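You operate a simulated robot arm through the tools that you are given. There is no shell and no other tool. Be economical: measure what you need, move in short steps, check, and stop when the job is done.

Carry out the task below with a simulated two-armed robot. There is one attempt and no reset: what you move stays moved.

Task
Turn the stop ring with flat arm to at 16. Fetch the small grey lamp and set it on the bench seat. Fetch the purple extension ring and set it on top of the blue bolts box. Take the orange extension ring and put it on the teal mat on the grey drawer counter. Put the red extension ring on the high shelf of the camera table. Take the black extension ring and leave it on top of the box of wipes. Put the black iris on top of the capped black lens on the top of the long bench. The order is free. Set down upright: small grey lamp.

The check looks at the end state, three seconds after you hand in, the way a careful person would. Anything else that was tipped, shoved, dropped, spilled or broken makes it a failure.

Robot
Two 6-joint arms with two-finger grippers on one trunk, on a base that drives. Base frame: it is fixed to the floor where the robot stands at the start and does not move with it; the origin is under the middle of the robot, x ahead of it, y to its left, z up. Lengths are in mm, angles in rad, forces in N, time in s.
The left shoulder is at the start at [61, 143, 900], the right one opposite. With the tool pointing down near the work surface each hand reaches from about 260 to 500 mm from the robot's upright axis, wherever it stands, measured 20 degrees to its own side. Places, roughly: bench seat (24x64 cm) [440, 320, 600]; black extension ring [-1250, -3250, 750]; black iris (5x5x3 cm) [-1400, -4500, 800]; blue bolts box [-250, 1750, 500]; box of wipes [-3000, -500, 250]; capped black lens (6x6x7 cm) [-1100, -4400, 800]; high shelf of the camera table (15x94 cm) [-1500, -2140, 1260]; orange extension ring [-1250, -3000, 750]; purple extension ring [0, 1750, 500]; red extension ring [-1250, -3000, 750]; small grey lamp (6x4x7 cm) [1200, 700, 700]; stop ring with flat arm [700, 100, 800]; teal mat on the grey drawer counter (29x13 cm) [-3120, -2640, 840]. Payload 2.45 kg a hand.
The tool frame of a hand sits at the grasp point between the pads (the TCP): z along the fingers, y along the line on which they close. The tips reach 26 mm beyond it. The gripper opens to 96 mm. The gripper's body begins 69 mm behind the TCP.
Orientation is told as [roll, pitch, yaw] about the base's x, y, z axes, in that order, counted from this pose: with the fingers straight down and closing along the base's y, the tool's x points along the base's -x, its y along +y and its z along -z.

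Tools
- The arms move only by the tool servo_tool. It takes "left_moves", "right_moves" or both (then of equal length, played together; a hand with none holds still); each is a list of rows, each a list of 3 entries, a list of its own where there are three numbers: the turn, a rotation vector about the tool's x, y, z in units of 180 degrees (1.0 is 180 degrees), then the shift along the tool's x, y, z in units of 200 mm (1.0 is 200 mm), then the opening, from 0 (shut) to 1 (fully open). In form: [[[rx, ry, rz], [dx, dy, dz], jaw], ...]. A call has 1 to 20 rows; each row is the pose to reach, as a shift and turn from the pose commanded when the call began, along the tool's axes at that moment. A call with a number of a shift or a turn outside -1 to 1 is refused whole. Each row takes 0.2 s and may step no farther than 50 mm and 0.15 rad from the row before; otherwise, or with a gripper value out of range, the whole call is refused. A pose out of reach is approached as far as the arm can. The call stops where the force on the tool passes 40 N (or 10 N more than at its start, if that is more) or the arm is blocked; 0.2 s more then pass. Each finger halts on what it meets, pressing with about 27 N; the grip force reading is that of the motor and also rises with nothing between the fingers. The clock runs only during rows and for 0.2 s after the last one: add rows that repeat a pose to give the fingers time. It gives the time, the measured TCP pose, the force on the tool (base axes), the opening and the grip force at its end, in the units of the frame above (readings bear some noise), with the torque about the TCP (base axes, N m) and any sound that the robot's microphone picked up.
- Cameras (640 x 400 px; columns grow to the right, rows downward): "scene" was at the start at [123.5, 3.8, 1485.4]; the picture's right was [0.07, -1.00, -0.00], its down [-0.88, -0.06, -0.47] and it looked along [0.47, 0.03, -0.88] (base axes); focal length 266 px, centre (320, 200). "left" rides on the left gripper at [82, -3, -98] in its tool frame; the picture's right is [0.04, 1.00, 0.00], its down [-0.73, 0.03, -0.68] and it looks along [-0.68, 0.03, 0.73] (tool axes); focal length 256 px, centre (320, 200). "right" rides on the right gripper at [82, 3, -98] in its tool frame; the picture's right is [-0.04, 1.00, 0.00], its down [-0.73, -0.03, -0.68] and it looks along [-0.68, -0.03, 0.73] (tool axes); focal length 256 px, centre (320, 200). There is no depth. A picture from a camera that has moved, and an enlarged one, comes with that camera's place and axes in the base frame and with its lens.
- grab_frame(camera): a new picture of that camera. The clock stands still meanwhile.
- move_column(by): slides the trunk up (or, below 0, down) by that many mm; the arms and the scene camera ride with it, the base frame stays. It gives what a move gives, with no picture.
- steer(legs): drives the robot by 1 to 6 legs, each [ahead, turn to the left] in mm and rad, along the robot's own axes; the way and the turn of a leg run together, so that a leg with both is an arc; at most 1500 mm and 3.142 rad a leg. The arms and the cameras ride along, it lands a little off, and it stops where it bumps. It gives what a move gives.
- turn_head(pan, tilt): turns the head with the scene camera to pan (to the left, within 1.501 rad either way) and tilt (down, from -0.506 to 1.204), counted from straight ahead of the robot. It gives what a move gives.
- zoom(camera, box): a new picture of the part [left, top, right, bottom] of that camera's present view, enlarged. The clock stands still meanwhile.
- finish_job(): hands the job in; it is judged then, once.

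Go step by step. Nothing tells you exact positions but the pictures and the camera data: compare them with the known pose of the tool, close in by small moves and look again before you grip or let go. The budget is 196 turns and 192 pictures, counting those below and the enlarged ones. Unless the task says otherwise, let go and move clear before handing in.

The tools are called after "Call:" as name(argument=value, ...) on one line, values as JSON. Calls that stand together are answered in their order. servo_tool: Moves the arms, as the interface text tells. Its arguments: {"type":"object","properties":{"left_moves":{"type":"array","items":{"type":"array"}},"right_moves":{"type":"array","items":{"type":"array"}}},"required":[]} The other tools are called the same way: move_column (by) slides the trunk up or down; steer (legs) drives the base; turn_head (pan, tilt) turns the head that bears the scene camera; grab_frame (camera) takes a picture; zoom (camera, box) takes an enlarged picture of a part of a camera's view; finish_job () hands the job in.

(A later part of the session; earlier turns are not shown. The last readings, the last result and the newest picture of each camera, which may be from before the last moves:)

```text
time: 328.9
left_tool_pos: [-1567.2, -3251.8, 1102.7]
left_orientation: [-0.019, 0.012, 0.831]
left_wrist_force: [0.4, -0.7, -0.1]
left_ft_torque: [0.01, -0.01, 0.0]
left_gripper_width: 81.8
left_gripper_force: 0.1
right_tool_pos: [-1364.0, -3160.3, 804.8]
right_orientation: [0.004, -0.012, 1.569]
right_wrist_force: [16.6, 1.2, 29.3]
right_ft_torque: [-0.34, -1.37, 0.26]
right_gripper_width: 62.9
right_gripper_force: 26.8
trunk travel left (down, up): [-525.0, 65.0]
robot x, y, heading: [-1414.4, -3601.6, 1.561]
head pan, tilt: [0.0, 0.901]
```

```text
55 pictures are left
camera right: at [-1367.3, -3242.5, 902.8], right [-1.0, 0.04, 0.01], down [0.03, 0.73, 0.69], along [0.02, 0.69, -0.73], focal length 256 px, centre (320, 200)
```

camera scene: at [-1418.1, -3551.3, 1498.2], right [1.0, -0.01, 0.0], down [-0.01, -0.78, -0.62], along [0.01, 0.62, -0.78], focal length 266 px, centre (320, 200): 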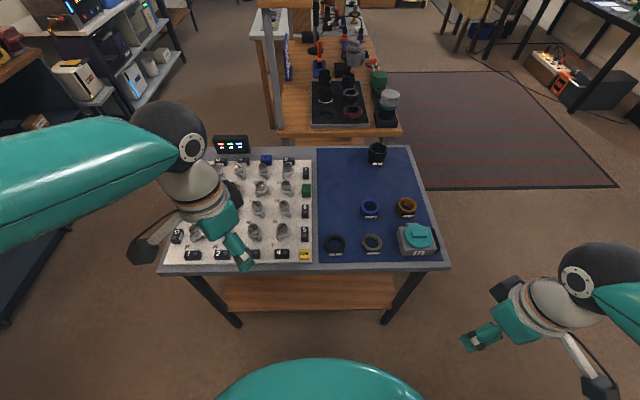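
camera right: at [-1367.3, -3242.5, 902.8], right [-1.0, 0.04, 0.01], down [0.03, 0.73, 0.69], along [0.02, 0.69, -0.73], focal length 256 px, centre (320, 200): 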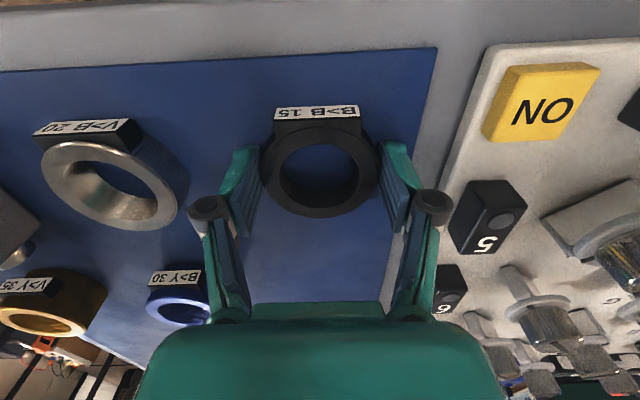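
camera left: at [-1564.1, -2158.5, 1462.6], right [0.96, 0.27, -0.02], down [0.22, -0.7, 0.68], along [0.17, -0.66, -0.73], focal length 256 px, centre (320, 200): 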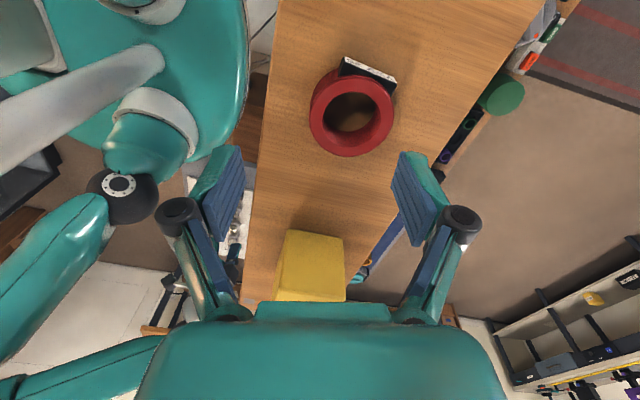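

The tips press on the mat; I ease up 4 mm and close again.

Call:
servo_tool(right_moves=[[[0, 0, 0], [0, 0, -0.02], 0.35], [[0, 0, 0], [0, 0, -0.02], 0.35], [[0, 0, 0], [0, 0, -0.1], 0.35], [[0, 0, 0], [0, 0, -0.3], 0.35], [[0, 0, 0], [0, 0, -0.5], 0.35]])

Call:
grab_frame(camera="right")

```text
time: 330.1
left_tool_pos: [-1567.6, -3249.8, 1102.7]
left_orientation: [-0.022, 0.016, 0.832]
left_wrist_force: [0.2, 0.3, -0.7]
left_ft_torque: [0.0, 0.02, -0.03]
left_gripper_width: 81.5
left_gripper_force: 0.0
right_tool_pos: [-1365.1, -3161.6, 903.0]
right_orientation: [0.005, -0.009, 1.57]
right_wrist_force: [-0.1, -0.1, -0.4]
right_ft_torque: [0.0, -0.02, 0.02]
right_gripper_width: 62.6
right_gripper_force: 26.6
trunk travel left (down, up): [-525.0, 65.0]
robot x, y, heading: [-1416.8, -3602.0, 1.559]
head pan, tilt: [0.0, 0.901]
```

```text
54 pictures are left
camera right: at [-1368.7, -3243.5, 1001.2], right [-1.0, 0.04, 0.01], down [0.03, 0.73, 0.69], along [0.02, 0.68, -0.73], focal length 256 px, centre (320, 200)
```

right: 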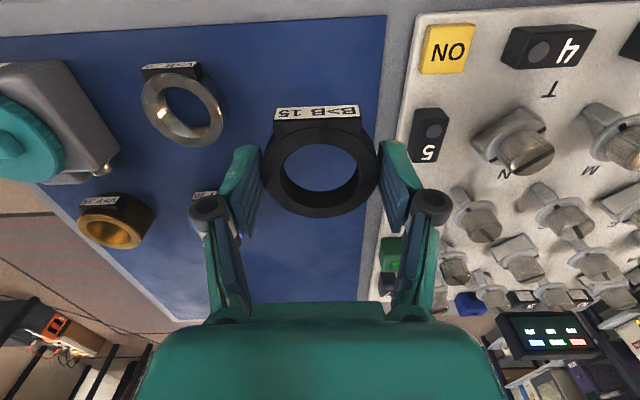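

The black ring is held. I tuck it, back off, and turn around to face the long bench for the iris.

Call:
servo_tool(right_moves=[[[0, 0, 0], [0, 0, -0.15], 0.35], [[0, 0, 0], [0.1, 0, -0.3], 0.35], [[0, 0, 0], [0.25, -0.1, -0.45], 0.35], [[0, 0, 0], [0.4, -0.25, -0.5], 0.35], [[0, 0, 0], [0.4, -0.4, -0.5], 0.35]])

Call:
steer(legs=[[-180, 0], [0, -0.78]])

Call:
steer(legs=[[0, -0.78]])

Call:
steer(legs=[[0, -0.78]])

Call:
steer(legs=[[0, -0.78]])

Call:
grab_frame(camera="scene")

```text
time: 331.2
left_tool_pos: [-1568.0, -3248.4, 1102.6]
left_orientation: [-0.02, 0.014, 0.833]
left_wrist_force: [0.2, -0.1, 0.1]
left_ft_torque: [0.0, 0.02, 0.0]
left_gripper_width: 81.7
left_gripper_force: 0.1
right_tool_pos: [-1284.4, -3242.7, 1002.7]
right_orientation: [0.007, -0.008, 1.569]
right_wrist_force: [-0.1, -0.3, -1.4]
right_ft_torque: [-0.02, -0.01, 0.02]
right_gripper_width: 62.5
right_gripper_force: 27.3
trunk travel left (down, up): [-525.0, 65.0]
robot x, y, heading: [-1418.3, -3607.5, 1.561]
head pan, tilt: [0.0, 0.901]
```

```text
time: 335.1
left_tool_pos: [-1271.8, -3427.1, 1101.2]
left_orientation: [-0.021, 0.014, 0.041]
left_wrist_force: [-0.1, 0.5, 0.1]
left_ft_torque: [-0.05, 0.0, 0.0]
left_gripper_width: 81.5
left_gripper_force: 0.0
right_tool_pos: [-1066.8, -3623.4, 1003.9]
right_orientation: [0.007, -0.009, 0.779]
right_wrist_force: [0.7, 0.3, -0.7]
right_ft_torque: [-0.05, 0.01, -0.01]
right_gripper_width: 62.2
right_gripper_force: 27.2
trunk travel left (down, up): [-525.0, 65.0]
robot x, y, heading: [-1435.9, -3768.7, 0.772]
head pan, tilt: [0.0, 0.901]
```

```text
time: 337.8
left_tool_pos: [-1078.7, -3644.7, 1102.6]
left_orientation: [-0.021, 0.015, -0.75]
left_wrist_force: [0.3, 0.3, 0.6]
left_ft_torque: [0.0, 0.02, 0.0]
left_gripper_width: 81.7
left_gripper_force: 0.0
right_tool_pos: [-1075.3, -3929.4, 1002.6]
right_orientation: [0.006, -0.008, -0.011]
right_wrist_force: [-0.8, 0.0, -0.5]
right_ft_torque: [0.05, -0.02, 0.01]
right_gripper_width: 62.4
right_gripper_force: 27.0
trunk travel left (down, up): [-525.0, 65.0]
robot x, y, heading: [-1436.7, -3743.4, -0.019]
head pan, tilt: [0.0, 0.901]
```

```text
time: 340.5
left_tool_pos: [-1115.5, -3924.1, 1102.3]
left_orientation: [-0.021, 0.014, -1.529]
left_wrist_force: [0.6, 0.1, 1.1]
left_ft_torque: [0.01, -0.01, -0.01]
left_gripper_width: 81.5
left_gripper_force: 0.0
right_tool_pos: [-1310.4, -4127.9, 1003.8]
right_orientation: [0.006, -0.01, -0.791]
right_wrist_force: [0.3, 0.3, -0.1]
right_ft_torque: [0.02, -0.01, -0.01]
right_gripper_width: 62.4
right_gripper_force: 27.0
trunk travel left (down, up): [-525.0, 65.0]
robot x, y, heading: [-1414.9, -3721.8, -0.794]
head pan, tilt: [0.0, 0.901]
```

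```text
time: 343.2
left_tool_pos: [-1340.4, -4076.8, 1104.2]
left_orientation: [-0.021, 0.014, -2.296]
left_wrist_force: [0.6, 0.4, -0.3]
left_ft_torque: [0.01, -0.01, 0.02]
left_gripper_width: 81.5
left_gripper_force: 0.0
right_tool_pos: [-1622.6, -4089.3, 1004.2]
right_orientation: [0.007, -0.009, -1.555]
right_wrist_force: [0.5, -0.2, -0.1]
right_ft_torque: [0.0, -0.02, -0.01]
right_gripper_width: 62.6
right_gripper_force: 27.3
trunk travel left (down, up): [-525.0, 65.0]
robot x, y, heading: [-1389.9, -3723.6, -1.555]
head pan, tilt: [0.0, 0.901]
```

```text
53 pictures are left
camera scene: at [-1391.2, -3859.6, 1498.1], right [-1.0, -0.02, 0.0], down [-0.01, 0.78, -0.62], along [0.01, -0.62, -0.78], focal length 266 px, centre (320, 200)
```

scene: 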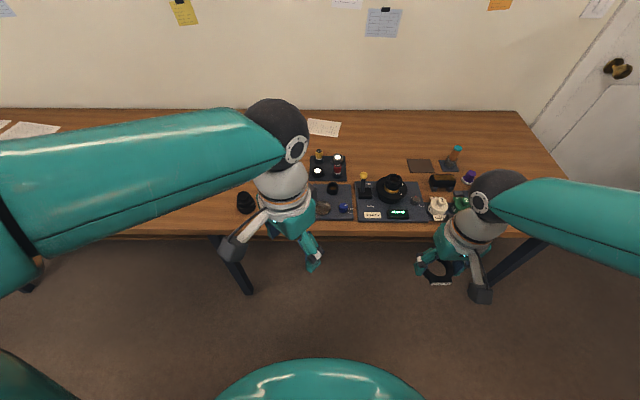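

Call:
zoom(camera="scene", box=[220, 130, 480, 250])

```text
2.46 times, centred on (350, 190) of scene
camera zoom: at [-1391.2, -3859.6, 1498.1], right [-1.0, -0.02, 0.0], down [-0.01, 0.78, -0.62], along [0.01, -0.62, -0.78], focal length 656 px, centre (246, 225)
```

zoom: 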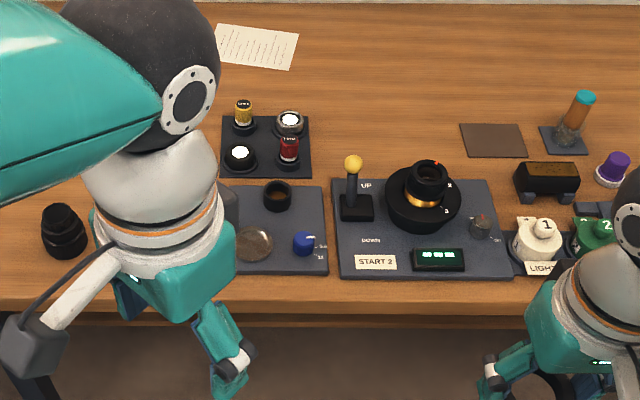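

The iris is the short black cylinder on the grey pad near (-1425, -4461); the capped lens stands near (-1146, -4377). I advance and bring the left hand over the iris.

Call:
steer(legs=[[240, 0]])

Call:
servo_tool(left_moves=[[[0, 0, -0.04], [-0.12, 0.02, 0.1], 0.85], [[0, 0, -0.08], [-0.26, 0.05, 0.2], 0.85], [[0, 0, -0.12], [-0.4, 0.08, 0.35], 0.85], [[0, 0, -0.16], [-0.54, 0.1, 0.5], 0.85], [[0, 0, -0.2], [-0.68, 0.13, 0.65], 0.85], [[0, 0, -0.23], [-0.8, 0.16, 0.8], 0.85]])

Call:
grab_frame(camera="left")

Call:
grab_frame(camera="scene")

```text
time: 345.0
left_tool_pos: [-1336.5, -4320.2, 1103.8]
left_orientation: [-0.022, 0.016, -2.301]
left_wrist_force: [0.4, -0.2, -0.5]
left_ft_torque: [0.03, 0.01, 0.01]
left_gripper_width: 81.6
left_gripper_force: 0.1
right_tool_pos: [-1619.5, -4331.3, 1004.0]
right_orientation: [0.006, -0.007, -1.561]
right_wrist_force: [-0.3, 0.4, -0.8]
right_ft_torque: [0.02, 0.02, 0.02]
right_gripper_width: 62.2
right_gripper_force: 27.2
trunk travel left (down, up): [-525.0, 65.0]
robot x, y, heading: [-1387.4, -3963.5, -1.56]
head pan, tilt: [0.0, 0.901]
```

```text
time: 346.4
left_tool_pos: [-1420.0, -4458.9, 941.2]
left_orientation: [-0.007, 0.026, -1.574]
left_wrist_force: [-0.4, -0.1, -1.5]
left_ft_torque: [0.01, -0.02, 0.0]
left_gripper_width: 81.7
left_gripper_force: 0.1
right_tool_pos: [-1619.8, -4331.2, 1004.5]
right_orientation: [0.008, -0.008, -1.559]
right_wrist_force: [-0.3, -0.4, -1.0]
right_ft_torque: [0.01, -0.02, -0.02]
right_gripper_width: 62.4
right_gripper_force: 27.2
trunk travel left (down, up): [-525.0, 65.0]
robot x, y, heading: [-1383.6, -3965.1, -1.557]
head pan, tilt: [0.0, 0.901]
```

```text
51 pictures are left
camera left: at [-1421.9, -4379.3, 1043.8], right [1.0, 0.04, -0.01], down [0.03, -0.75, 0.66], along [0.02, -0.66, -0.75], focal length 256 px, centre (320, 200)
```

left: 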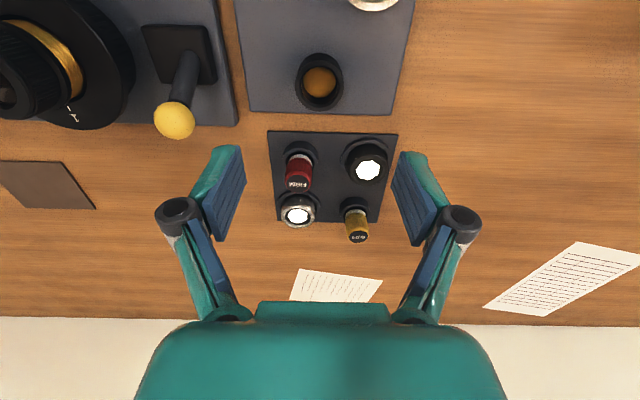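

```text
50 pictures are left
camera scene: at [-1387.8, -4102.6, 1498.0], right [-1.0, -0.01, 0.0], down [-0.01, 0.78, -0.62], along [0.01, -0.62, -0.78], focal length 266 px, centre (320, 200)
```

scene: 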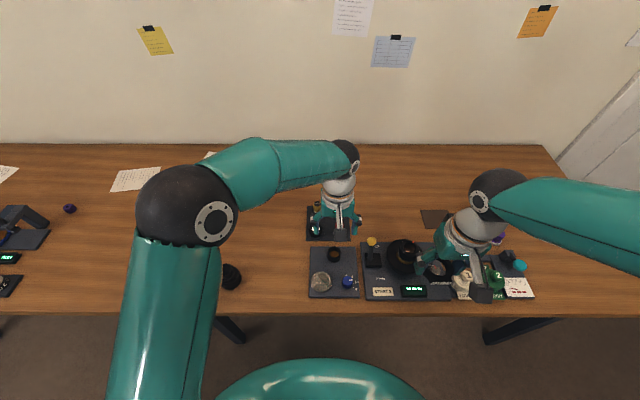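

Call:
servo_tool(left_moves=[[[0, 0, 0], [0.03, 0, 0.12], 0.8], [[0, 0, 0], [0.06, 0, 0.25], 0.8], [[0, 0, 0], [0.06, 0, 0.36], 0.8]])

Call:
zoom(camera="left", box=[200, 20, 440, 200])

Call:
zoom(camera="scene", box=[290, 210, 390, 310])

```text
time: 347.2
left_tool_pos: [-1420.2, -4442.7, 869.4]
left_orientation: [-0.006, 0.023, -1.576]
left_wrist_force: [0.6, 0.0, -0.5]
left_ft_torque: [0.02, 0.02, 0.01]
left_gripper_width: 76.9
left_gripper_force: 0.0
right_tool_pos: [-1619.3, -4330.3, 1004.3]
right_orientation: [0.009, -0.01, -1.56]
right_wrist_force: [0.3, -0.8, -1.3]
right_ft_torque: [0.01, -0.04, 0.02]
right_gripper_width: 62.6
right_gripper_force: 26.8
trunk travel left (down, up): [-525.0, 65.0]
robot x, y, heading: [-1385.4, -3967.2, -1.559]
head pan, tilt: [0.0, 0.901]
```

```text
2.22 times, centred on (320, 110) of left
camera zoom: at [-1421.9, -4363.8, 972.6], right [1.0, 0.03, -0.01], down [0.03, -0.75, 0.66], along [0.02, -0.66, -0.75], focal length 569 px, centre (320, 400)
```

zoom: 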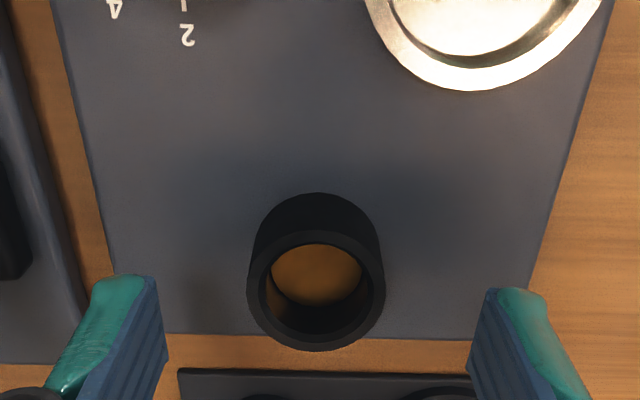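

```text
4.00 times, centred on (340, 260) of scene
camera zoom: at [-1387.7, -4102.2, 1498.1], right [-1.0, -0.01, 0.0], down [-0.01, 0.78, -0.62], along [0.01, -0.62, -0.78], focal length 1066 px, centre (240, -40)
```

zoom: 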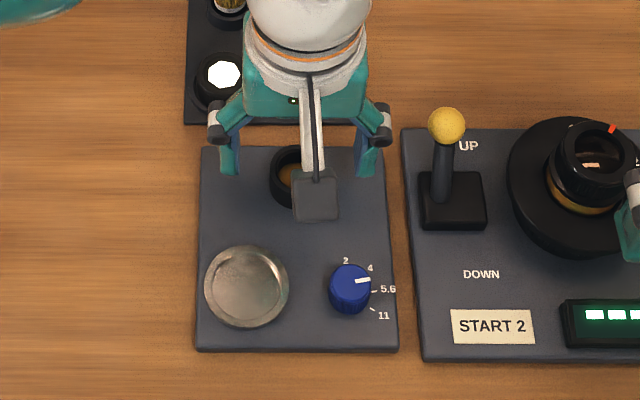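

The task says black iris; the tray behind also has a black part with a white hexagonal opening. I look closer at that tray before deciding.

Call:
servo_tool(left_moves=[[[0, 0, 0], [0.2, 0, -0.15], 0.8], [[0, 0, 0], [0.4, 0, -0.3], 0.8], [[0, 0, 0], [0.45, 0, -0.35], 0.8]])

Call:
grab_frame(camera="left")

Call:
zoom(camera="left", box=[220, 60, 460, 240])

Call:
zoom(camera="scene", box=[290, 190, 370, 310])

```text
time: 348.0
left_tool_pos: [-1419.3, -4353.3, 941.0]
left_orientation: [-0.006, 0.024, -1.578]
left_wrist_force: [0.5, 0.0, -0.4]
left_ft_torque: [0.0, -0.04, -0.02]
left_gripper_width: 76.8
left_gripper_force: 0.0
right_tool_pos: [-1619.4, -4329.7, 1005.0]
right_orientation: [0.006, -0.01, -1.561]
right_wrist_force: [0.3, 0.4, -0.7]
right_ft_torque: [-0.01, -0.02, 0.02]
right_gripper_width: 62.4
right_gripper_force: 27.5
trunk travel left (down, up): [-525.0, 65.0]
robot x, y, heading: [-1387.3, -3970.7, -1.56]
head pan, tilt: [0.0, 0.901]
```

```text
47 pictures are left
camera left: at [-1421.1, -4274.5, 1044.4], right [1.0, 0.03, -0.01], down [0.03, -0.75, 0.66], along [0.02, -0.66, -0.75], focal length 256 px, centre (320, 200)
```

left: 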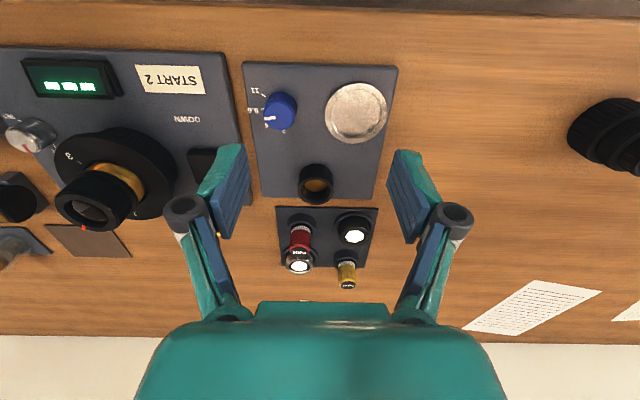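

```text
2.22 times, centred on (340, 150) of left
camera zoom: at [-1421.1, -4274.5, 1044.4], right [1.0, 0.03, -0.01], down [0.03, -0.75, 0.66], along [0.02, -0.66, -0.75], focal length 569 px, centre (276, 311)
```

zoom: 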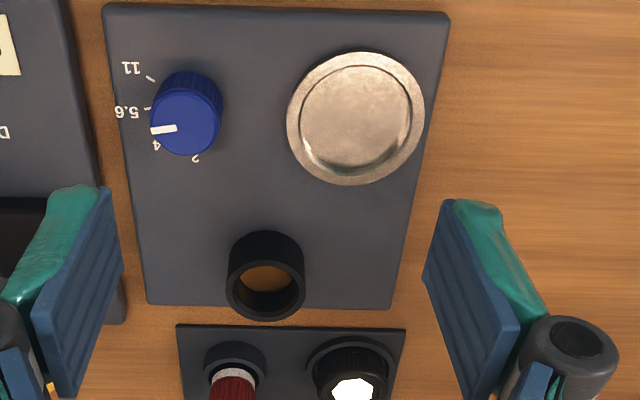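

```text
3.33 times, centred on (330, 250) of scene
camera zoom: at [-1387.6, -4101.5, 1498.1], right [-1.0, -0.01, 0.0], down [-0.01, 0.78, -0.62], along [0.01, -0.62, -0.78], focal length 888 px, centre (287, 33)
```

zoom: 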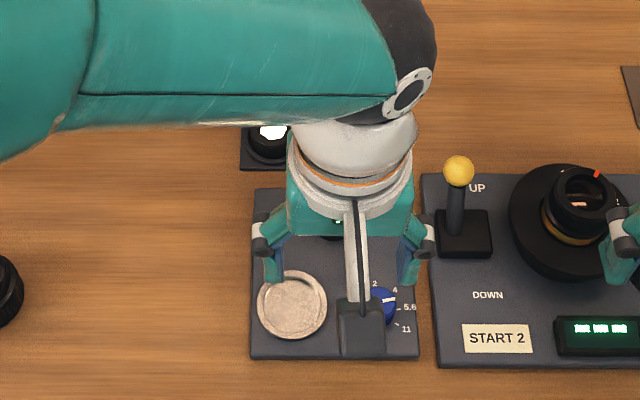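

The tube on the pad looks like a fixture, while the tray behind holds a black ring with a hexagonal opening, likely the iris. I take a closer view over the tray.

Call:
servo_tool(left_moves=[[[0, 0, 0], [-0.2, 0.06, 0], 0.8], [[0, 0, 0], [-0.4, 0.12, 0], 0.8], [[0, 0, 0], [-0.6, 0.18, 0], 0.8], [[0, 0, 0], [-0.78, 0.235, 0], 0.8]])

Call:
zoom(camera="left", box=[200, 20, 400, 170])

Call:
zoom(camera="scene", box=[270, 190, 370, 280])

```text
time: 349.0
left_tool_pos: [-1376.3, -4510.5, 937.1]
left_orientation: [-0.008, 0.024, -1.578]
left_wrist_force: [-0.1, -0.2, 0.0]
left_ft_torque: [0.01, 0.02, 0.02]
left_gripper_width: 76.9
left_gripper_force: 0.0
right_tool_pos: [-1620.4, -4330.3, 1003.9]
right_orientation: [0.007, -0.009, -1.558]
right_wrist_force: [0.0, -0.2, -1.1]
right_ft_torque: [0.01, -0.02, 0.01]
right_gripper_width: 62.3
right_gripper_force: 27.1
trunk travel left (down, up): [-525.0, 65.0]
robot x, y, heading: [-1388.6, -3965.3, -1.558]
head pan, tilt: [0.0, 0.901]
```

```text
2.67 times, centred on (300, 95) of left
camera zoom: at [-1377.6, -4431.4, 1039.2], right [1.0, 0.03, -0.01], down [0.03, -0.75, 0.66], along [0.02, -0.66, -0.75], focal length 683 px, centre (373, 480)
```

zoom: 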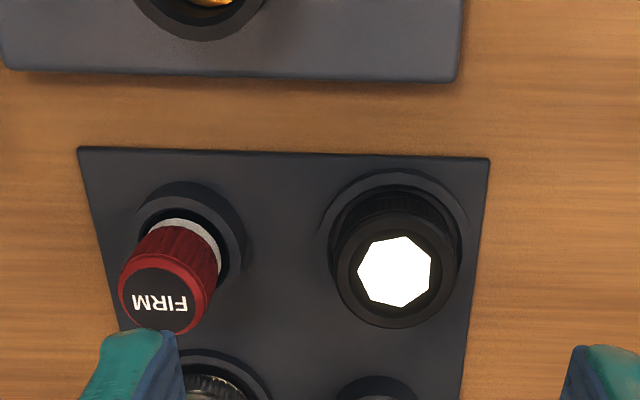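

```text
4.44 times, centred on (320, 235) of scene
camera zoom: at [-1387.4, -4102.3, 1498.0], right [-1.0, -0.01, 0.0], down [-0.01, 0.78, -0.62], along [0.01, -0.62, -0.78], focal length 1184 px, centre (320, 44)
```

zoom: 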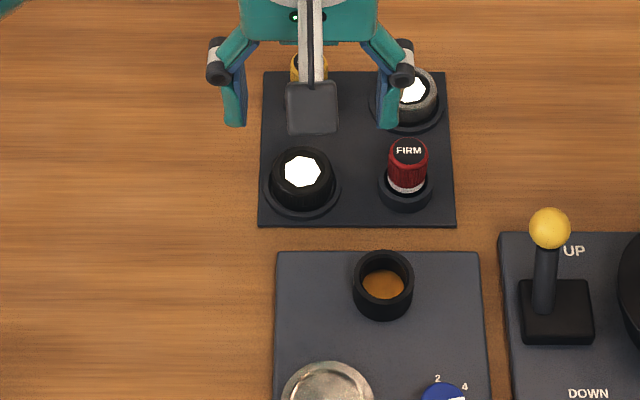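

The black iris sits in the tray nest at (-1368, -4529), top z≈823. I centre over it and come down.

Call:
servo_tool(left_moves=[[[0, 0, 0], [-0.05, 0.02, 0.1], 0.6], [[0, 0, 0], [-0.093, 0.039, 0.25], 0.6], [[0, 0, 0], [-0.093, 0.039, 0.42], 0.6]])

Call:
zoom(camera="left", box=[200, 50, 440, 230])

Call:
zoom(camera="scene", box=[270, 190, 370, 280])

```text
time: 349.8
left_tool_pos: [-1368.0, -4527.3, 850.6]
left_orientation: [-0.007, 0.024, -1.578]
left_wrist_force: [-0.7, 0.2, 0.1]
left_ft_torque: [0.01, 0.0, -0.01]
left_gripper_width: 57.7
left_gripper_force: 0.0
right_tool_pos: [-1619.4, -4329.3, 1004.6]
right_orientation: [0.008, -0.007, -1.56]
right_wrist_force: [0.5, 0.2, -0.2]
right_ft_torque: [-0.01, 0.01, -0.01]
right_gripper_width: 62.6
right_gripper_force: 26.6
trunk travel left (down, up): [-525.0, 65.0]
robot x, y, heading: [-1387.2, -3964.0, -1.558]
head pan, tilt: [0.0, 0.901]
```

```text
2.22 times, centred on (320, 140) of left
camera zoom: at [-1370.1, -4448.6, 954.3], right [1.0, 0.03, -0.01], down [0.03, -0.75, 0.66], along [0.02, -0.66, -0.75], focal length 569 px, centre (320, 333)
```

zoom: 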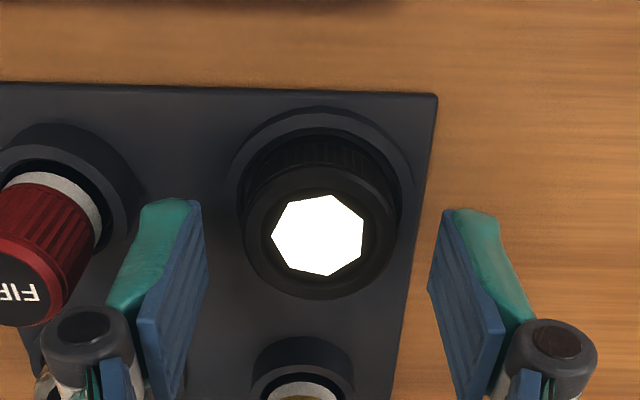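

```text
4.44 times, centred on (320, 235) of scene
camera zoom: at [-1387.5, -4102.3, 1498.1], right [-1.0, -0.01, 0.0], down [-0.01, 0.78, -0.62], along [0.01, -0.62, -0.78], focal length 1184 px, centre (320, 44)
```

zoom: 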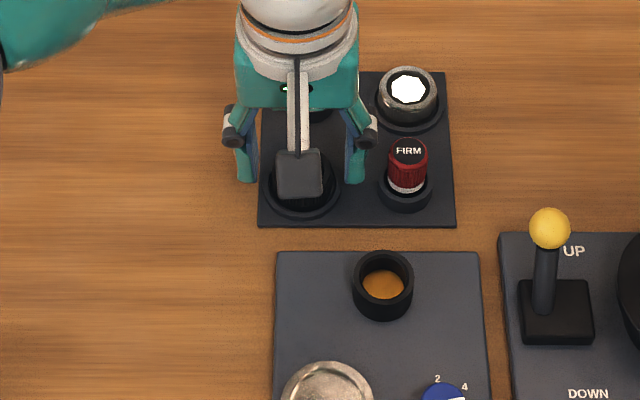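

Call:
servo_tool(left_moves=[[[0, 0, 0], [0, 0, 0.05], 0.6], [[0, 0, 0], [0, 0, 0.09], 0.6], [[0, 0, 0], [0, 0, 0.09], 0.4], [[0, 0, 0], [0, 0, 0.09], 0.2], [[0, 0, 0], [0, 0, 0.09], 0.2]])

Call:
zoom(camera="left", box=[200, 50, 440, 230])

```text
time: 351.0
left_tool_pos: [-1367.7, -4527.3, 834.9]
left_orientation: [-0.008, 0.024, -1.579]
left_wrist_force: [2.2, -0.6, 3.0]
left_ft_torque: [-0.06, -0.11, 0.03]
left_gripper_width: 40.6
left_gripper_force: 26.9
right_tool_pos: [-1620.2, -4329.8, 1004.3]
right_orientation: [0.009, -0.01, -1.561]
right_wrist_force: [0.5, 1.0, -1.1]
right_ft_torque: [-0.01, 0.01, 0.02]
right_gripper_width: 62.2
right_gripper_force: 26.8
trunk travel left (down, up): [-525.0, 65.0]
robot x, y, heading: [-1385.4, -3965.3, -1.559]
head pan, tilt: [0.0, 0.901]
```

```text
2.22 times, centred on (320, 140) of left
camera zoom: at [-1369.5, -4448.2, 937.0], right [1.0, 0.03, -0.01], down [0.03, -0.75, 0.66], along [0.02, -0.66, -0.75], focal length 569 px, centre (320, 333)
```

zoom: 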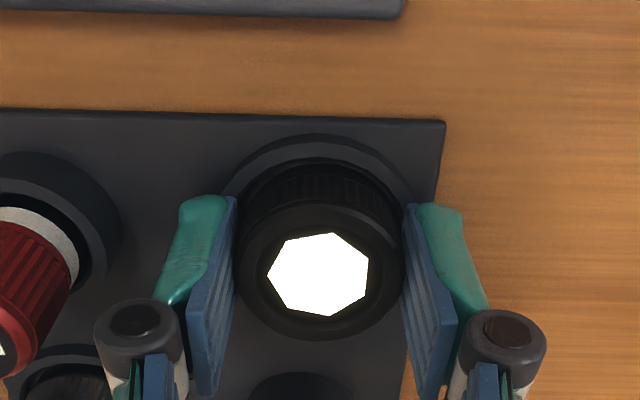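

Gripped at 41 mm. I lift it straight up.

Call:
servo_tool(left_moves=[[[0, 0, 0], [0, 0, -0.05], 0.15], [[0, 0, 0], [0, 0, -0.15], 0.15], [[0, 0, 0], [0, 0, -0.3], 0.15], [[0, 0, 0], [0, 0, -0.5], 0.15], [[0, 0, 0], [0, 0, -0.65], 0.15]])

Call:
grab_frame(camera="left")

Call:
zoom(camera="scene", box=[200, 190, 370, 310])

```text
time: 352.2
left_tool_pos: [-1366.3, -4529.3, 964.2]
left_orientation: [-0.006, 0.024, -1.578]
left_wrist_force: [0.1, 0.1, -0.8]
left_ft_torque: [0.01, -0.01, -0.01]
left_gripper_width: 40.7
left_gripper_force: 27.1
right_tool_pos: [-1620.5, -4331.0, 1005.4]
right_orientation: [0.007, -0.009, -1.56]
right_wrist_force: [-0.5, 0.2, 0.8]
right_ft_torque: [0.01, -0.02, -0.01]
right_gripper_width: 62.5
right_gripper_force: 26.6
trunk travel left (down, up): [-525.0, 65.0]
robot x, y, heading: [-1383.5, -3967.3, -1.561]
head pan, tilt: [0.0, 0.901]
```

```text
39 pictures are left
camera left: at [-1368.9, -4450.5, 1067.2], right [1.0, 0.03, -0.01], down [0.03, -0.75, 0.66], along [0.02, -0.66, -0.75], focal length 256 px, centre (320, 200)
```

left: 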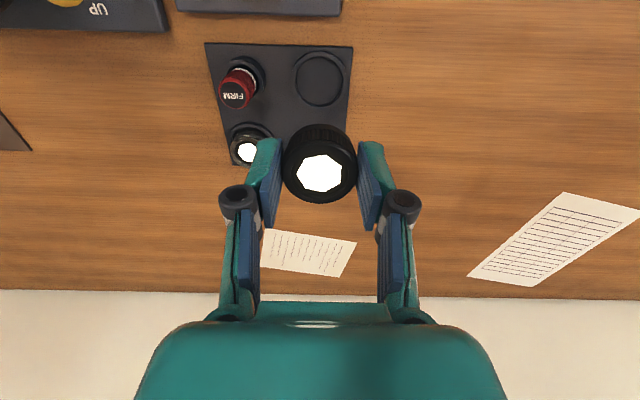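

```text
3.33 times, centred on (285, 250) of scene
camera zoom: at [-1387.5, -4101.3, 1498.1], right [-1.0, -0.01, 0.0], down [-0.01, 0.78, -0.62], along [0.01, -0.62, -0.78], focal length 888 px, centre (437, 33)
```

zoom: 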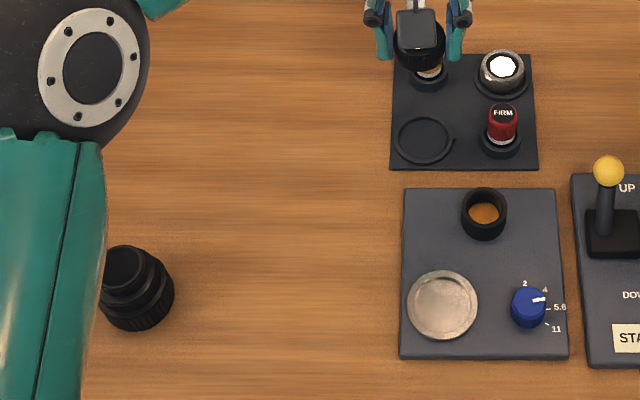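

The nest is empty and the iris is in hand. The capped lens top is about (-1144, -4379, 865); I move over there.

Call:
servo_tool(left_moves=[[[0, 0, 0], [0.1, 0.18, -0.05], 0.15], [[0, 0, 0], [0.22, 0.36, -0.1], 0.15], [[0, 0, 0], [0.34, 0.54, -0.1], 0.15], [[0, 0, 0], [0.46, 0.72, -0.1], 0.15], [[0, 0, 0], [0.58, 0.88, -0.1], 0.15], [[0, 0, 0], [0.65, 1.0, -0.1], 0.15]])

Call:
grab_frame(camera="left")

Call:
zoom(camera="scene", box=[180, 200, 320, 310])

```text
time: 353.6
left_tool_pos: [-1164.8, -4402.3, 985.9]
left_orientation: [-0.005, 0.024, -1.577]
left_wrist_force: [0.3, 0.3, -0.7]
left_ft_torque: [0.01, 0.01, 0.01]
left_gripper_width: 40.6
left_gripper_force: 27.1
right_tool_pos: [-1618.8, -4329.1, 1006.0]
right_orientation: [0.006, -0.009, -1.562]
right_wrist_force: [0.8, -0.9, -0.3]
right_ft_torque: [0.03, -0.02, 0.02]
right_gripper_width: 62.6
right_gripper_force: 27.1
trunk travel left (down, up): [-525.0, 65.0]
robot x, y, heading: [-1387.0, -3966.3, -1.562]
head pan, tilt: [0.0, 0.901]
```

```text
37 pictures are left
camera left: at [-1166.5, -4323.0, 1089.0], right [1.0, 0.03, -0.01], down [0.03, -0.75, 0.66], along [0.02, -0.66, -0.75], focal length 256 px, centre (320, 200)
```

left: 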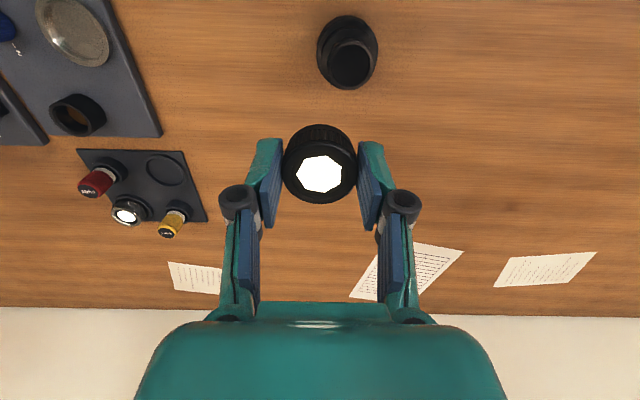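

```text
3.64 times, centred on (250, 255) of scene
camera zoom: at [-1387.1, -4101.0, 1498.2], right [-1.0, -0.01, 0.0], down [-0.01, 0.78, -0.62], along [0.01, -0.62, -0.78], focal length 969 px, centre (574, 0)
```

zoom: 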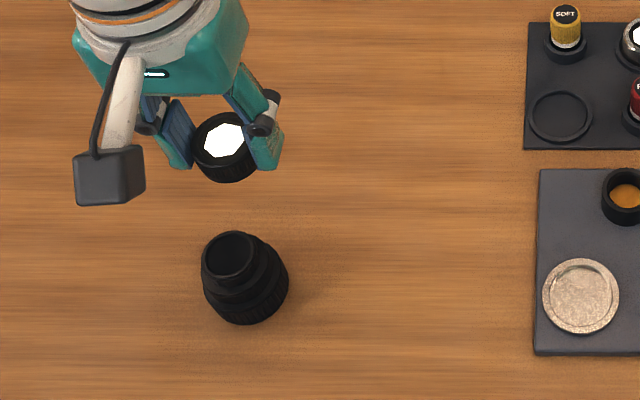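

Refined lens top: (-1138.5, -4381, 850). I centre over it and lower partway.

Call:
servo_tool(left_moves=[[[0, 0, 0], [0.06, 0.07, 0.05], 0.15], [[0, 0, 0], [0.107, 0.131, 0.12], 0.15], [[0, 0, 0], [0.107, 0.131, 0.22], 0.15], [[0, 0, 0], [0.107, 0.131, 0.3], 0.15]])

Call:
zoom(camera="left", box=[220, 50, 420, 230])

Call:
zoom(camera="scene", box=[180, 200, 300, 310])

```text
time: 354.6
left_tool_pos: [-1138.9, -4379.8, 926.4]
left_orientation: [-0.006, 0.025, -1.579]
left_wrist_force: [-0.2, 0.3, -0.4]
left_ft_torque: [0.01, 0.0, 0.01]
left_gripper_width: 40.6
left_gripper_force: 26.6
right_tool_pos: [-1620.0, -4330.9, 1005.2]
right_orientation: [0.007, -0.01, -1.561]
right_wrist_force: [0.8, -0.4, -0.2]
right_ft_torque: [0.03, -0.02, -0.01]
right_gripper_width: 62.5
right_gripper_force: 27.1
trunk travel left (down, up): [-525.0, 65.0]
robot x, y, heading: [-1390.6, -3962.1, -1.558]
head pan, tilt: [0.0, 0.901]
```

```text
2.22 times, centred on (320, 140) of left
camera zoom: at [-1140.6, -4300.7, 1029.4], right [1.0, 0.03, -0.01], down [0.03, -0.75, 0.66], along [0.02, -0.66, -0.75], focal length 569 px, centre (320, 333)
```

zoom: 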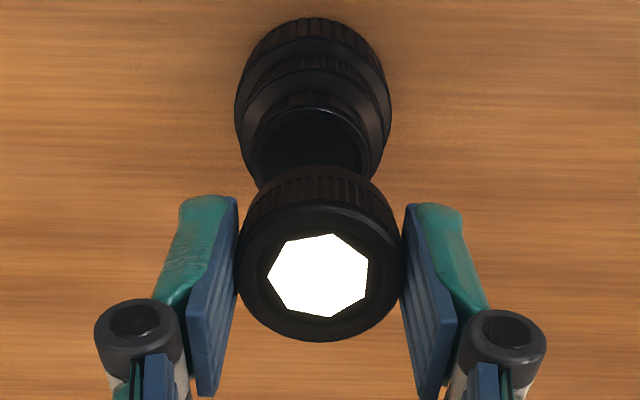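

```text
3.64 times, centred on (240, 255) of scene
camera zoom: at [-1387.4, -4101.6, 1498.1], right [-1.0, -0.01, 0.0], down [-0.01, 0.78, -0.62], along [0.01, -0.62, -0.78], focal length 969 px, centre (611, 0)
```

zoom: 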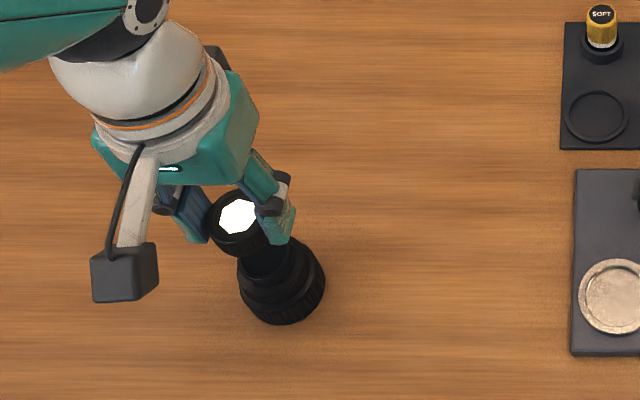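

Alignment is within ~2 mm. I lower to contact gently.

Call:
servo_tool(left_moves=[[[0, 0, 0], [0, -0.01, 0.05], 0.15], [[0, 0, 0], [0, -0.01, 0.1], 0.15], [[0, 0, 0], [0, -0.01, 0.13], 0.15], [[0, 0, 0], [0, -0.01, 0.15], 0.15]])

Call:
zoom(camera="scene", box=[180, 200, 300, 310])

```text
time: 355.6
left_tool_pos: [-1142.6, -4377.7, 897.9]
left_orientation: [-0.009, 0.024, -1.579]
left_wrist_force: [0.3, -0.4, -0.4]
left_ft_torque: [0.01, -0.02, 0.0]
left_gripper_width: 40.8
left_gripper_force: 27.0
right_tool_pos: [-1618.7, -4329.4, 1005.0]
right_orientation: [0.008, -0.01, -1.561]
right_wrist_force: [0.0, 1.1, -1.2]
right_ft_torque: [0.02, 0.01, -0.01]
right_gripper_width: 62.7
right_gripper_force: 27.1
trunk travel left (down, up): [-525.0, 65.0]
robot x, y, heading: [-1386.6, -3960.8, -1.557]
head pan, tilt: [0.0, 0.901]
```

```text
3.64 times, centred on (240, 255) of scene
camera zoom: at [-1387.4, -4101.4, 1498.1], right [-1.0, -0.01, 0.0], down [-0.01, 0.78, -0.62], along [0.01, -0.62, -0.78], focal length 969 px, centre (611, 0)
```

zoom: 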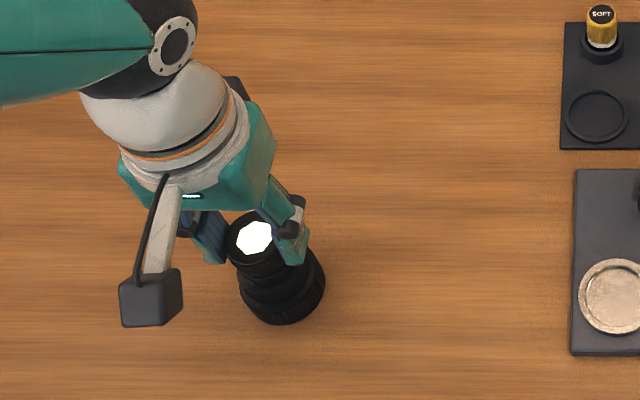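

Call:
servo_tool(left_moves=[[[0, 0, 0], [-0.01, 0.008, 0.01], 0.15], [[0, 0, 0], [-0.012, 0.008, 0.02], 0.15], [[0, 0, 0], [-0.012, 0.008, 0.03], 0.15]])

```text
time: 356.4
left_tool_pos: [-1139.9, -4380.2, 892.6]
left_orientation: [-0.005, 0.02, -1.575]
left_wrist_force: [2.5, 2.3, 17.3]
left_ft_torque: [0.08, -0.04, 0.0]
left_gripper_width: 40.7
left_gripper_force: 26.9
right_tool_pos: [-1619.1, -4328.2, 1005.8]
right_orientation: [0.007, -0.011, -1.56]
right_wrist_force: [-0.6, -0.1, -1.2]
right_ft_torque: [0.0, -0.01, -0.01]
right_gripper_width: 62.4
right_gripper_force: 27.0
trunk travel left (down, up): [-525.0, 65.0]
robot x, y, heading: [-1390.2, -3967.8, -1.56]
head pan, tilt: [0.0, 0.901]
```

Contact at z≈893 as expected. I check alignment before releasing.

Call:
zoom(camera="left", box=[220, 50, 420, 230])

Call:
zoom(camera="scene", box=[200, 220, 280, 300])

```text
2.22 times, centred on (320, 140) of left
camera zoom: at [-1142.1, -4300.9, 995.3], right [1.0, 0.03, 0.0], down [0.03, -0.75, 0.66], along [0.02, -0.66, -0.75], focal length 569 px, centre (320, 333)
```

zoom: 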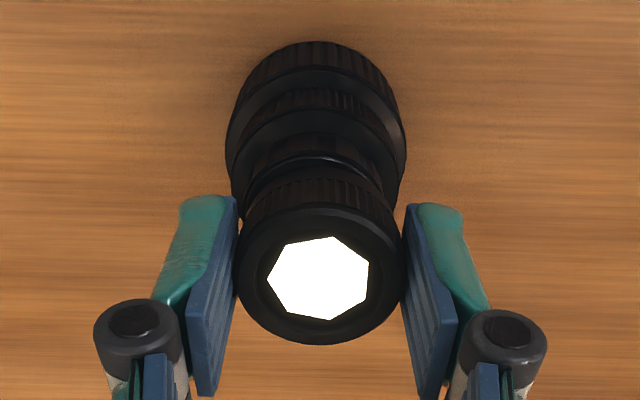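

```text
5.00 times, centred on (240, 260) of scene
camera zoom: at [-1387.9, -4099.7, 1498.6], right [-1.0, -0.01, 0.0], down [-0.01, 0.78, -0.62], along [0.01, -0.62, -0.78], focal length 1332 px, centre (720, -100)
```

zoom: 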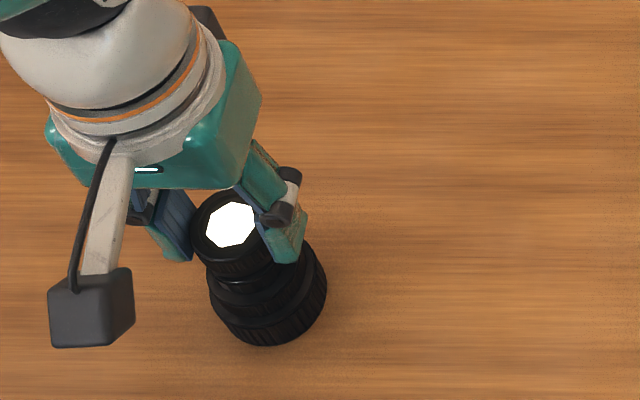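

Call:
servo_tool(left_moves=[[[0, 0, 0], [0, 0, -0.008], 0.35], [[0, 0, 0], [0, 0, -0.008], 0.5], [[0, 0, 0], [0, 0, -0.008], 0.62], [[0, 0, 0], [0, 0, -0.008], 0.62], [[0, 0, 0], [0, 0, -0.15], 0.62], [[0, 0, 0], [0, 0, -0.35], 0.62], [[0, 0, 0], [0, 0, -0.55], 0.62], [[0, 0, 0], [0.1, 0, -0.7], 0.62]])

Call:
zoom(camera="left", box=[240, 0, 400, 120])

Call:
zoom(camera="scene", box=[200, 220, 280, 300])

```text
time: 358.2
left_tool_pos: [-1137.9, -4362.8, 1031.5]
left_orientation: [-0.007, 0.025, -1.579]
left_wrist_force: [0.7, -0.5, -0.3]
left_ft_torque: [0.0, -0.04, 0.02]
left_gripper_width: 59.6
left_gripper_force: 0.0
right_tool_pos: [-1619.8, -4328.9, 1005.3]
right_orientation: [0.006, -0.01, -1.561]
right_wrist_force: [-0.6, -0.1, -0.8]
right_ft_torque: [-0.03, 0.0, -0.02]
right_gripper_width: 62.4
right_gripper_force: 26.8
trunk travel left (down, up): [-525.0, 65.0]
robot x, y, heading: [-1386.9, -3959.3, -1.566]
head pan, tilt: [0.0, 0.901]
```

```text
3.33 times, centred on (320, 60) of left
camera zoom: at [-1139.7, -4284.6, 1134.7], right [1.0, 0.03, -0.01], down [0.03, -0.75, 0.66], along [0.02, -0.66, -0.75], focal length 853 px, centre (320, 667)
```

zoom: 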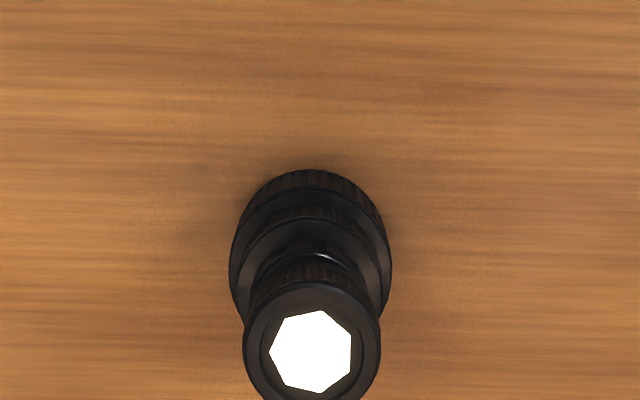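

```text
5.00 times, centred on (240, 260) of scene
camera zoom: at [-1387.5, -4099.8, 1498.3], right [-1.0, -0.01, 0.0], down [-0.01, 0.78, -0.62], along [0.01, -0.62, -0.78], focal length 1332 px, centre (720, -100)
```

zoom: 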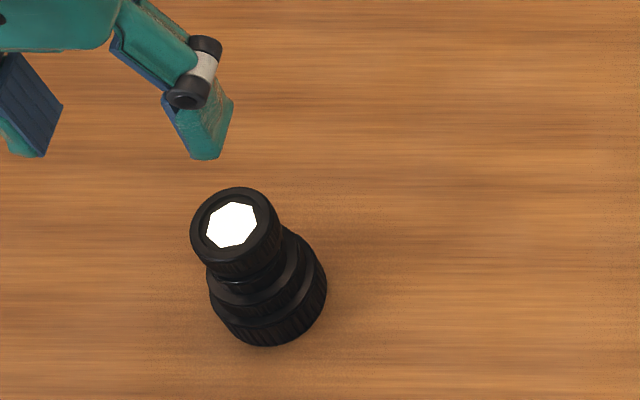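

The iris sits on the lens. Last: the black ring to the wipes box. I back off and drive west, then north.

Call:
steer(legs=[[-230, 0], [0, -0.78]])

Call:
steer(legs=[[0, -0.79]])

Call:
steer(legs=[[940, 0], [0, -0.78]])

Call:
steer(legs=[[0, -0.79]])

```text
time: 362.3
left_tool_pos: [-1495.2, -4189.1, 1030.8]
left_orientation: [-0.007, 0.024, -2.358]
left_wrist_force: [-0.3, 0.7, -0.8]
left_ft_torque: [-0.03, -0.01, 0.02]
left_gripper_width: 59.7
left_gripper_force: 0.0
right_tool_pos: [-1812.1, -3824.2, 1005.1]
right_orientation: [0.007, -0.009, -2.341]
right_wrist_force: [0.7, 0.3, -0.7]
right_ft_torque: [-0.02, 0.01, 0.01]
right_gripper_width: 62.4
right_gripper_force: 27.0
trunk travel left (down, up): [-525.0, 65.0]
robot x, y, heading: [-1372.5, -3748.5, -2.333]
head pan, tilt: [0.0, 0.901]
```

```text
time: 365.1
left_tool_pos: [-1775.8, -3962.9, 1033.0]
left_orientation: [-0.007, 0.027, 3.118]
left_wrist_force: [0.0, 0.2, -0.1]
left_ft_torque: [-0.01, 0.02, 0.01]
left_gripper_width: 59.5
left_gripper_force: 0.0
right_tool_pos: [-1733.0, -3479.7, 1005.4]
right_orientation: [0.007, -0.01, 3.134]
right_wrist_force: [0.2, 0.9, -1.1]
right_ft_torque: [0.02, -0.05, -0.01]
right_gripper_width: 62.6
right_gripper_force: 26.8
trunk travel left (down, up): [-525.0, 65.0]
robot x, y, heading: [-1369.2, -3775.3, -3.138]
head pan, tilt: [0.0, 0.901]
```

```text
time: 372.5
left_tool_pos: [-2767.2, -3637.0, 1032.4]
left_orientation: [-0.009, 0.023, 2.352]
left_wrist_force: [-0.5, -0.1, -0.5]
left_ft_torque: [-0.03, 0.01, 0.03]
left_gripper_width: 59.2
left_gripper_force: 0.1
right_tool_pos: [-2400.9, -3319.1, 1006.2]
right_orientation: [0.006, -0.009, 2.373]
right_wrist_force: [-0.4, -0.5, -1.2]
right_ft_torque: [0.03, -0.01, 0.01]
right_gripper_width: 62.7
right_gripper_force: 26.9
trunk travel left (down, up): [-525.0, 65.0]
robot x, y, heading: [-2363.9, -3797.9, 2.382]
head pan, tilt: [0.0, 0.901]
```

```text
time: 375.2
left_tool_pos: [-2526.8, -3396.9, 1032.3]
left_orientation: [-0.006, 0.026, 1.555]
left_wrist_force: [0.6, 0.4, -0.1]
left_ft_torque: [0.0, 0.03, 0.01]
left_gripper_width: 59.4
left_gripper_force: 0.0
right_tool_pos: [-2044.2, -3437.1, 1007.4]
right_orientation: [0.007, -0.009, 1.571]
right_wrist_force: [-0.4, 0.4, -0.6]
right_ft_torque: [0.0, 0.02, -0.03]
right_gripper_width: 62.7
right_gripper_force: 26.6
trunk travel left (down, up): [-525.0, 65.0]
robot x, y, heading: [-2388.5, -3801.4, 1.59]
head pan, tilt: [0.0, 0.901]
```

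Call:
steer(legs=[[0, -0.02], [1400, 0], [1200, 0]])

Call:
turn_head(pan=0.8, tilt=0.6)

Call:
grab_frame(camera="scene")

```text
time: 388.3
left_tool_pos: [-2576.3, -827.5, 1032.7]
left_orientation: [-0.006, 0.025, 1.555]
left_wrist_force: [0.7, 1.0, -0.1]
left_ft_torque: [0.03, -0.03, -0.03]
left_gripper_width: 59.5
left_gripper_force: 0.1
right_tool_pos: [-2095.0, -866.2, 1007.5]
right_orientation: [0.007, -0.009, 1.572]
right_wrist_force: [-0.2, -0.6, -0.2]
right_ft_torque: [-0.01, -0.01, -0.01]
right_gripper_width: 62.8
right_gripper_force: 26.8
trunk travel left (down, up): [-525.0, 65.0]
robot x, y, heading: [-2441.3, -1229.5, 1.595]
head pan, tilt: [0.0, 0.901]
```

```text
time: 389.4
left_tool_pos: [-2576.8, -827.0, 1034.1]
left_orientation: [-0.007, 0.025, 1.556]
left_wrist_force: [0.5, 0.1, 0.2]
left_ft_torque: [0.01, 0.02, -0.03]
left_gripper_width: 59.4
left_gripper_force: 0.0
right_tool_pos: [-2095.1, -866.4, 1007.8]
right_orientation: [0.006, -0.01, 1.571]
right_wrist_force: [0.0, -0.8, -1.2]
right_ft_torque: [0.01, 0.01, 0.01]
right_gripper_width: 62.5
right_gripper_force: 27.3
trunk travel left (down, up): [-525.0, 65.0]
robot x, y, heading: [-2442.6, -1229.6, 1.589]
head pan, tilt: [0.799, 0.6]
```

```text
28 pictures are left
camera scene: at [-2510.6, -1110.1, 1522.9], right [0.68, 0.73, 0.0], down [0.41, -0.38, -0.82], along [-0.6, 0.56, -0.57], focal length 266 px, centre (320, 200)
```

scene: 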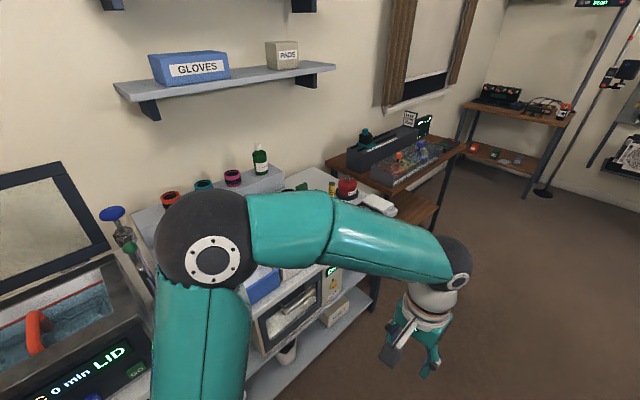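

Call:
zoom(camera="scene", box=[230, 230, 430, 400])

```text
2.35 times, centred on (330, 315) of scene
camera zoom: at [-2510.6, -1110.1, 1522.9], right [0.68, 0.73, 0.0], down [0.41, -0.38, -0.82], along [-0.6, 0.56, -0.57], focal length 627 px, centre (296, -71)
```

zoom: 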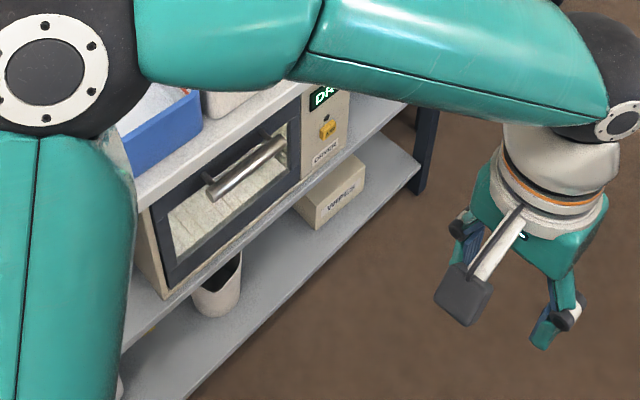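

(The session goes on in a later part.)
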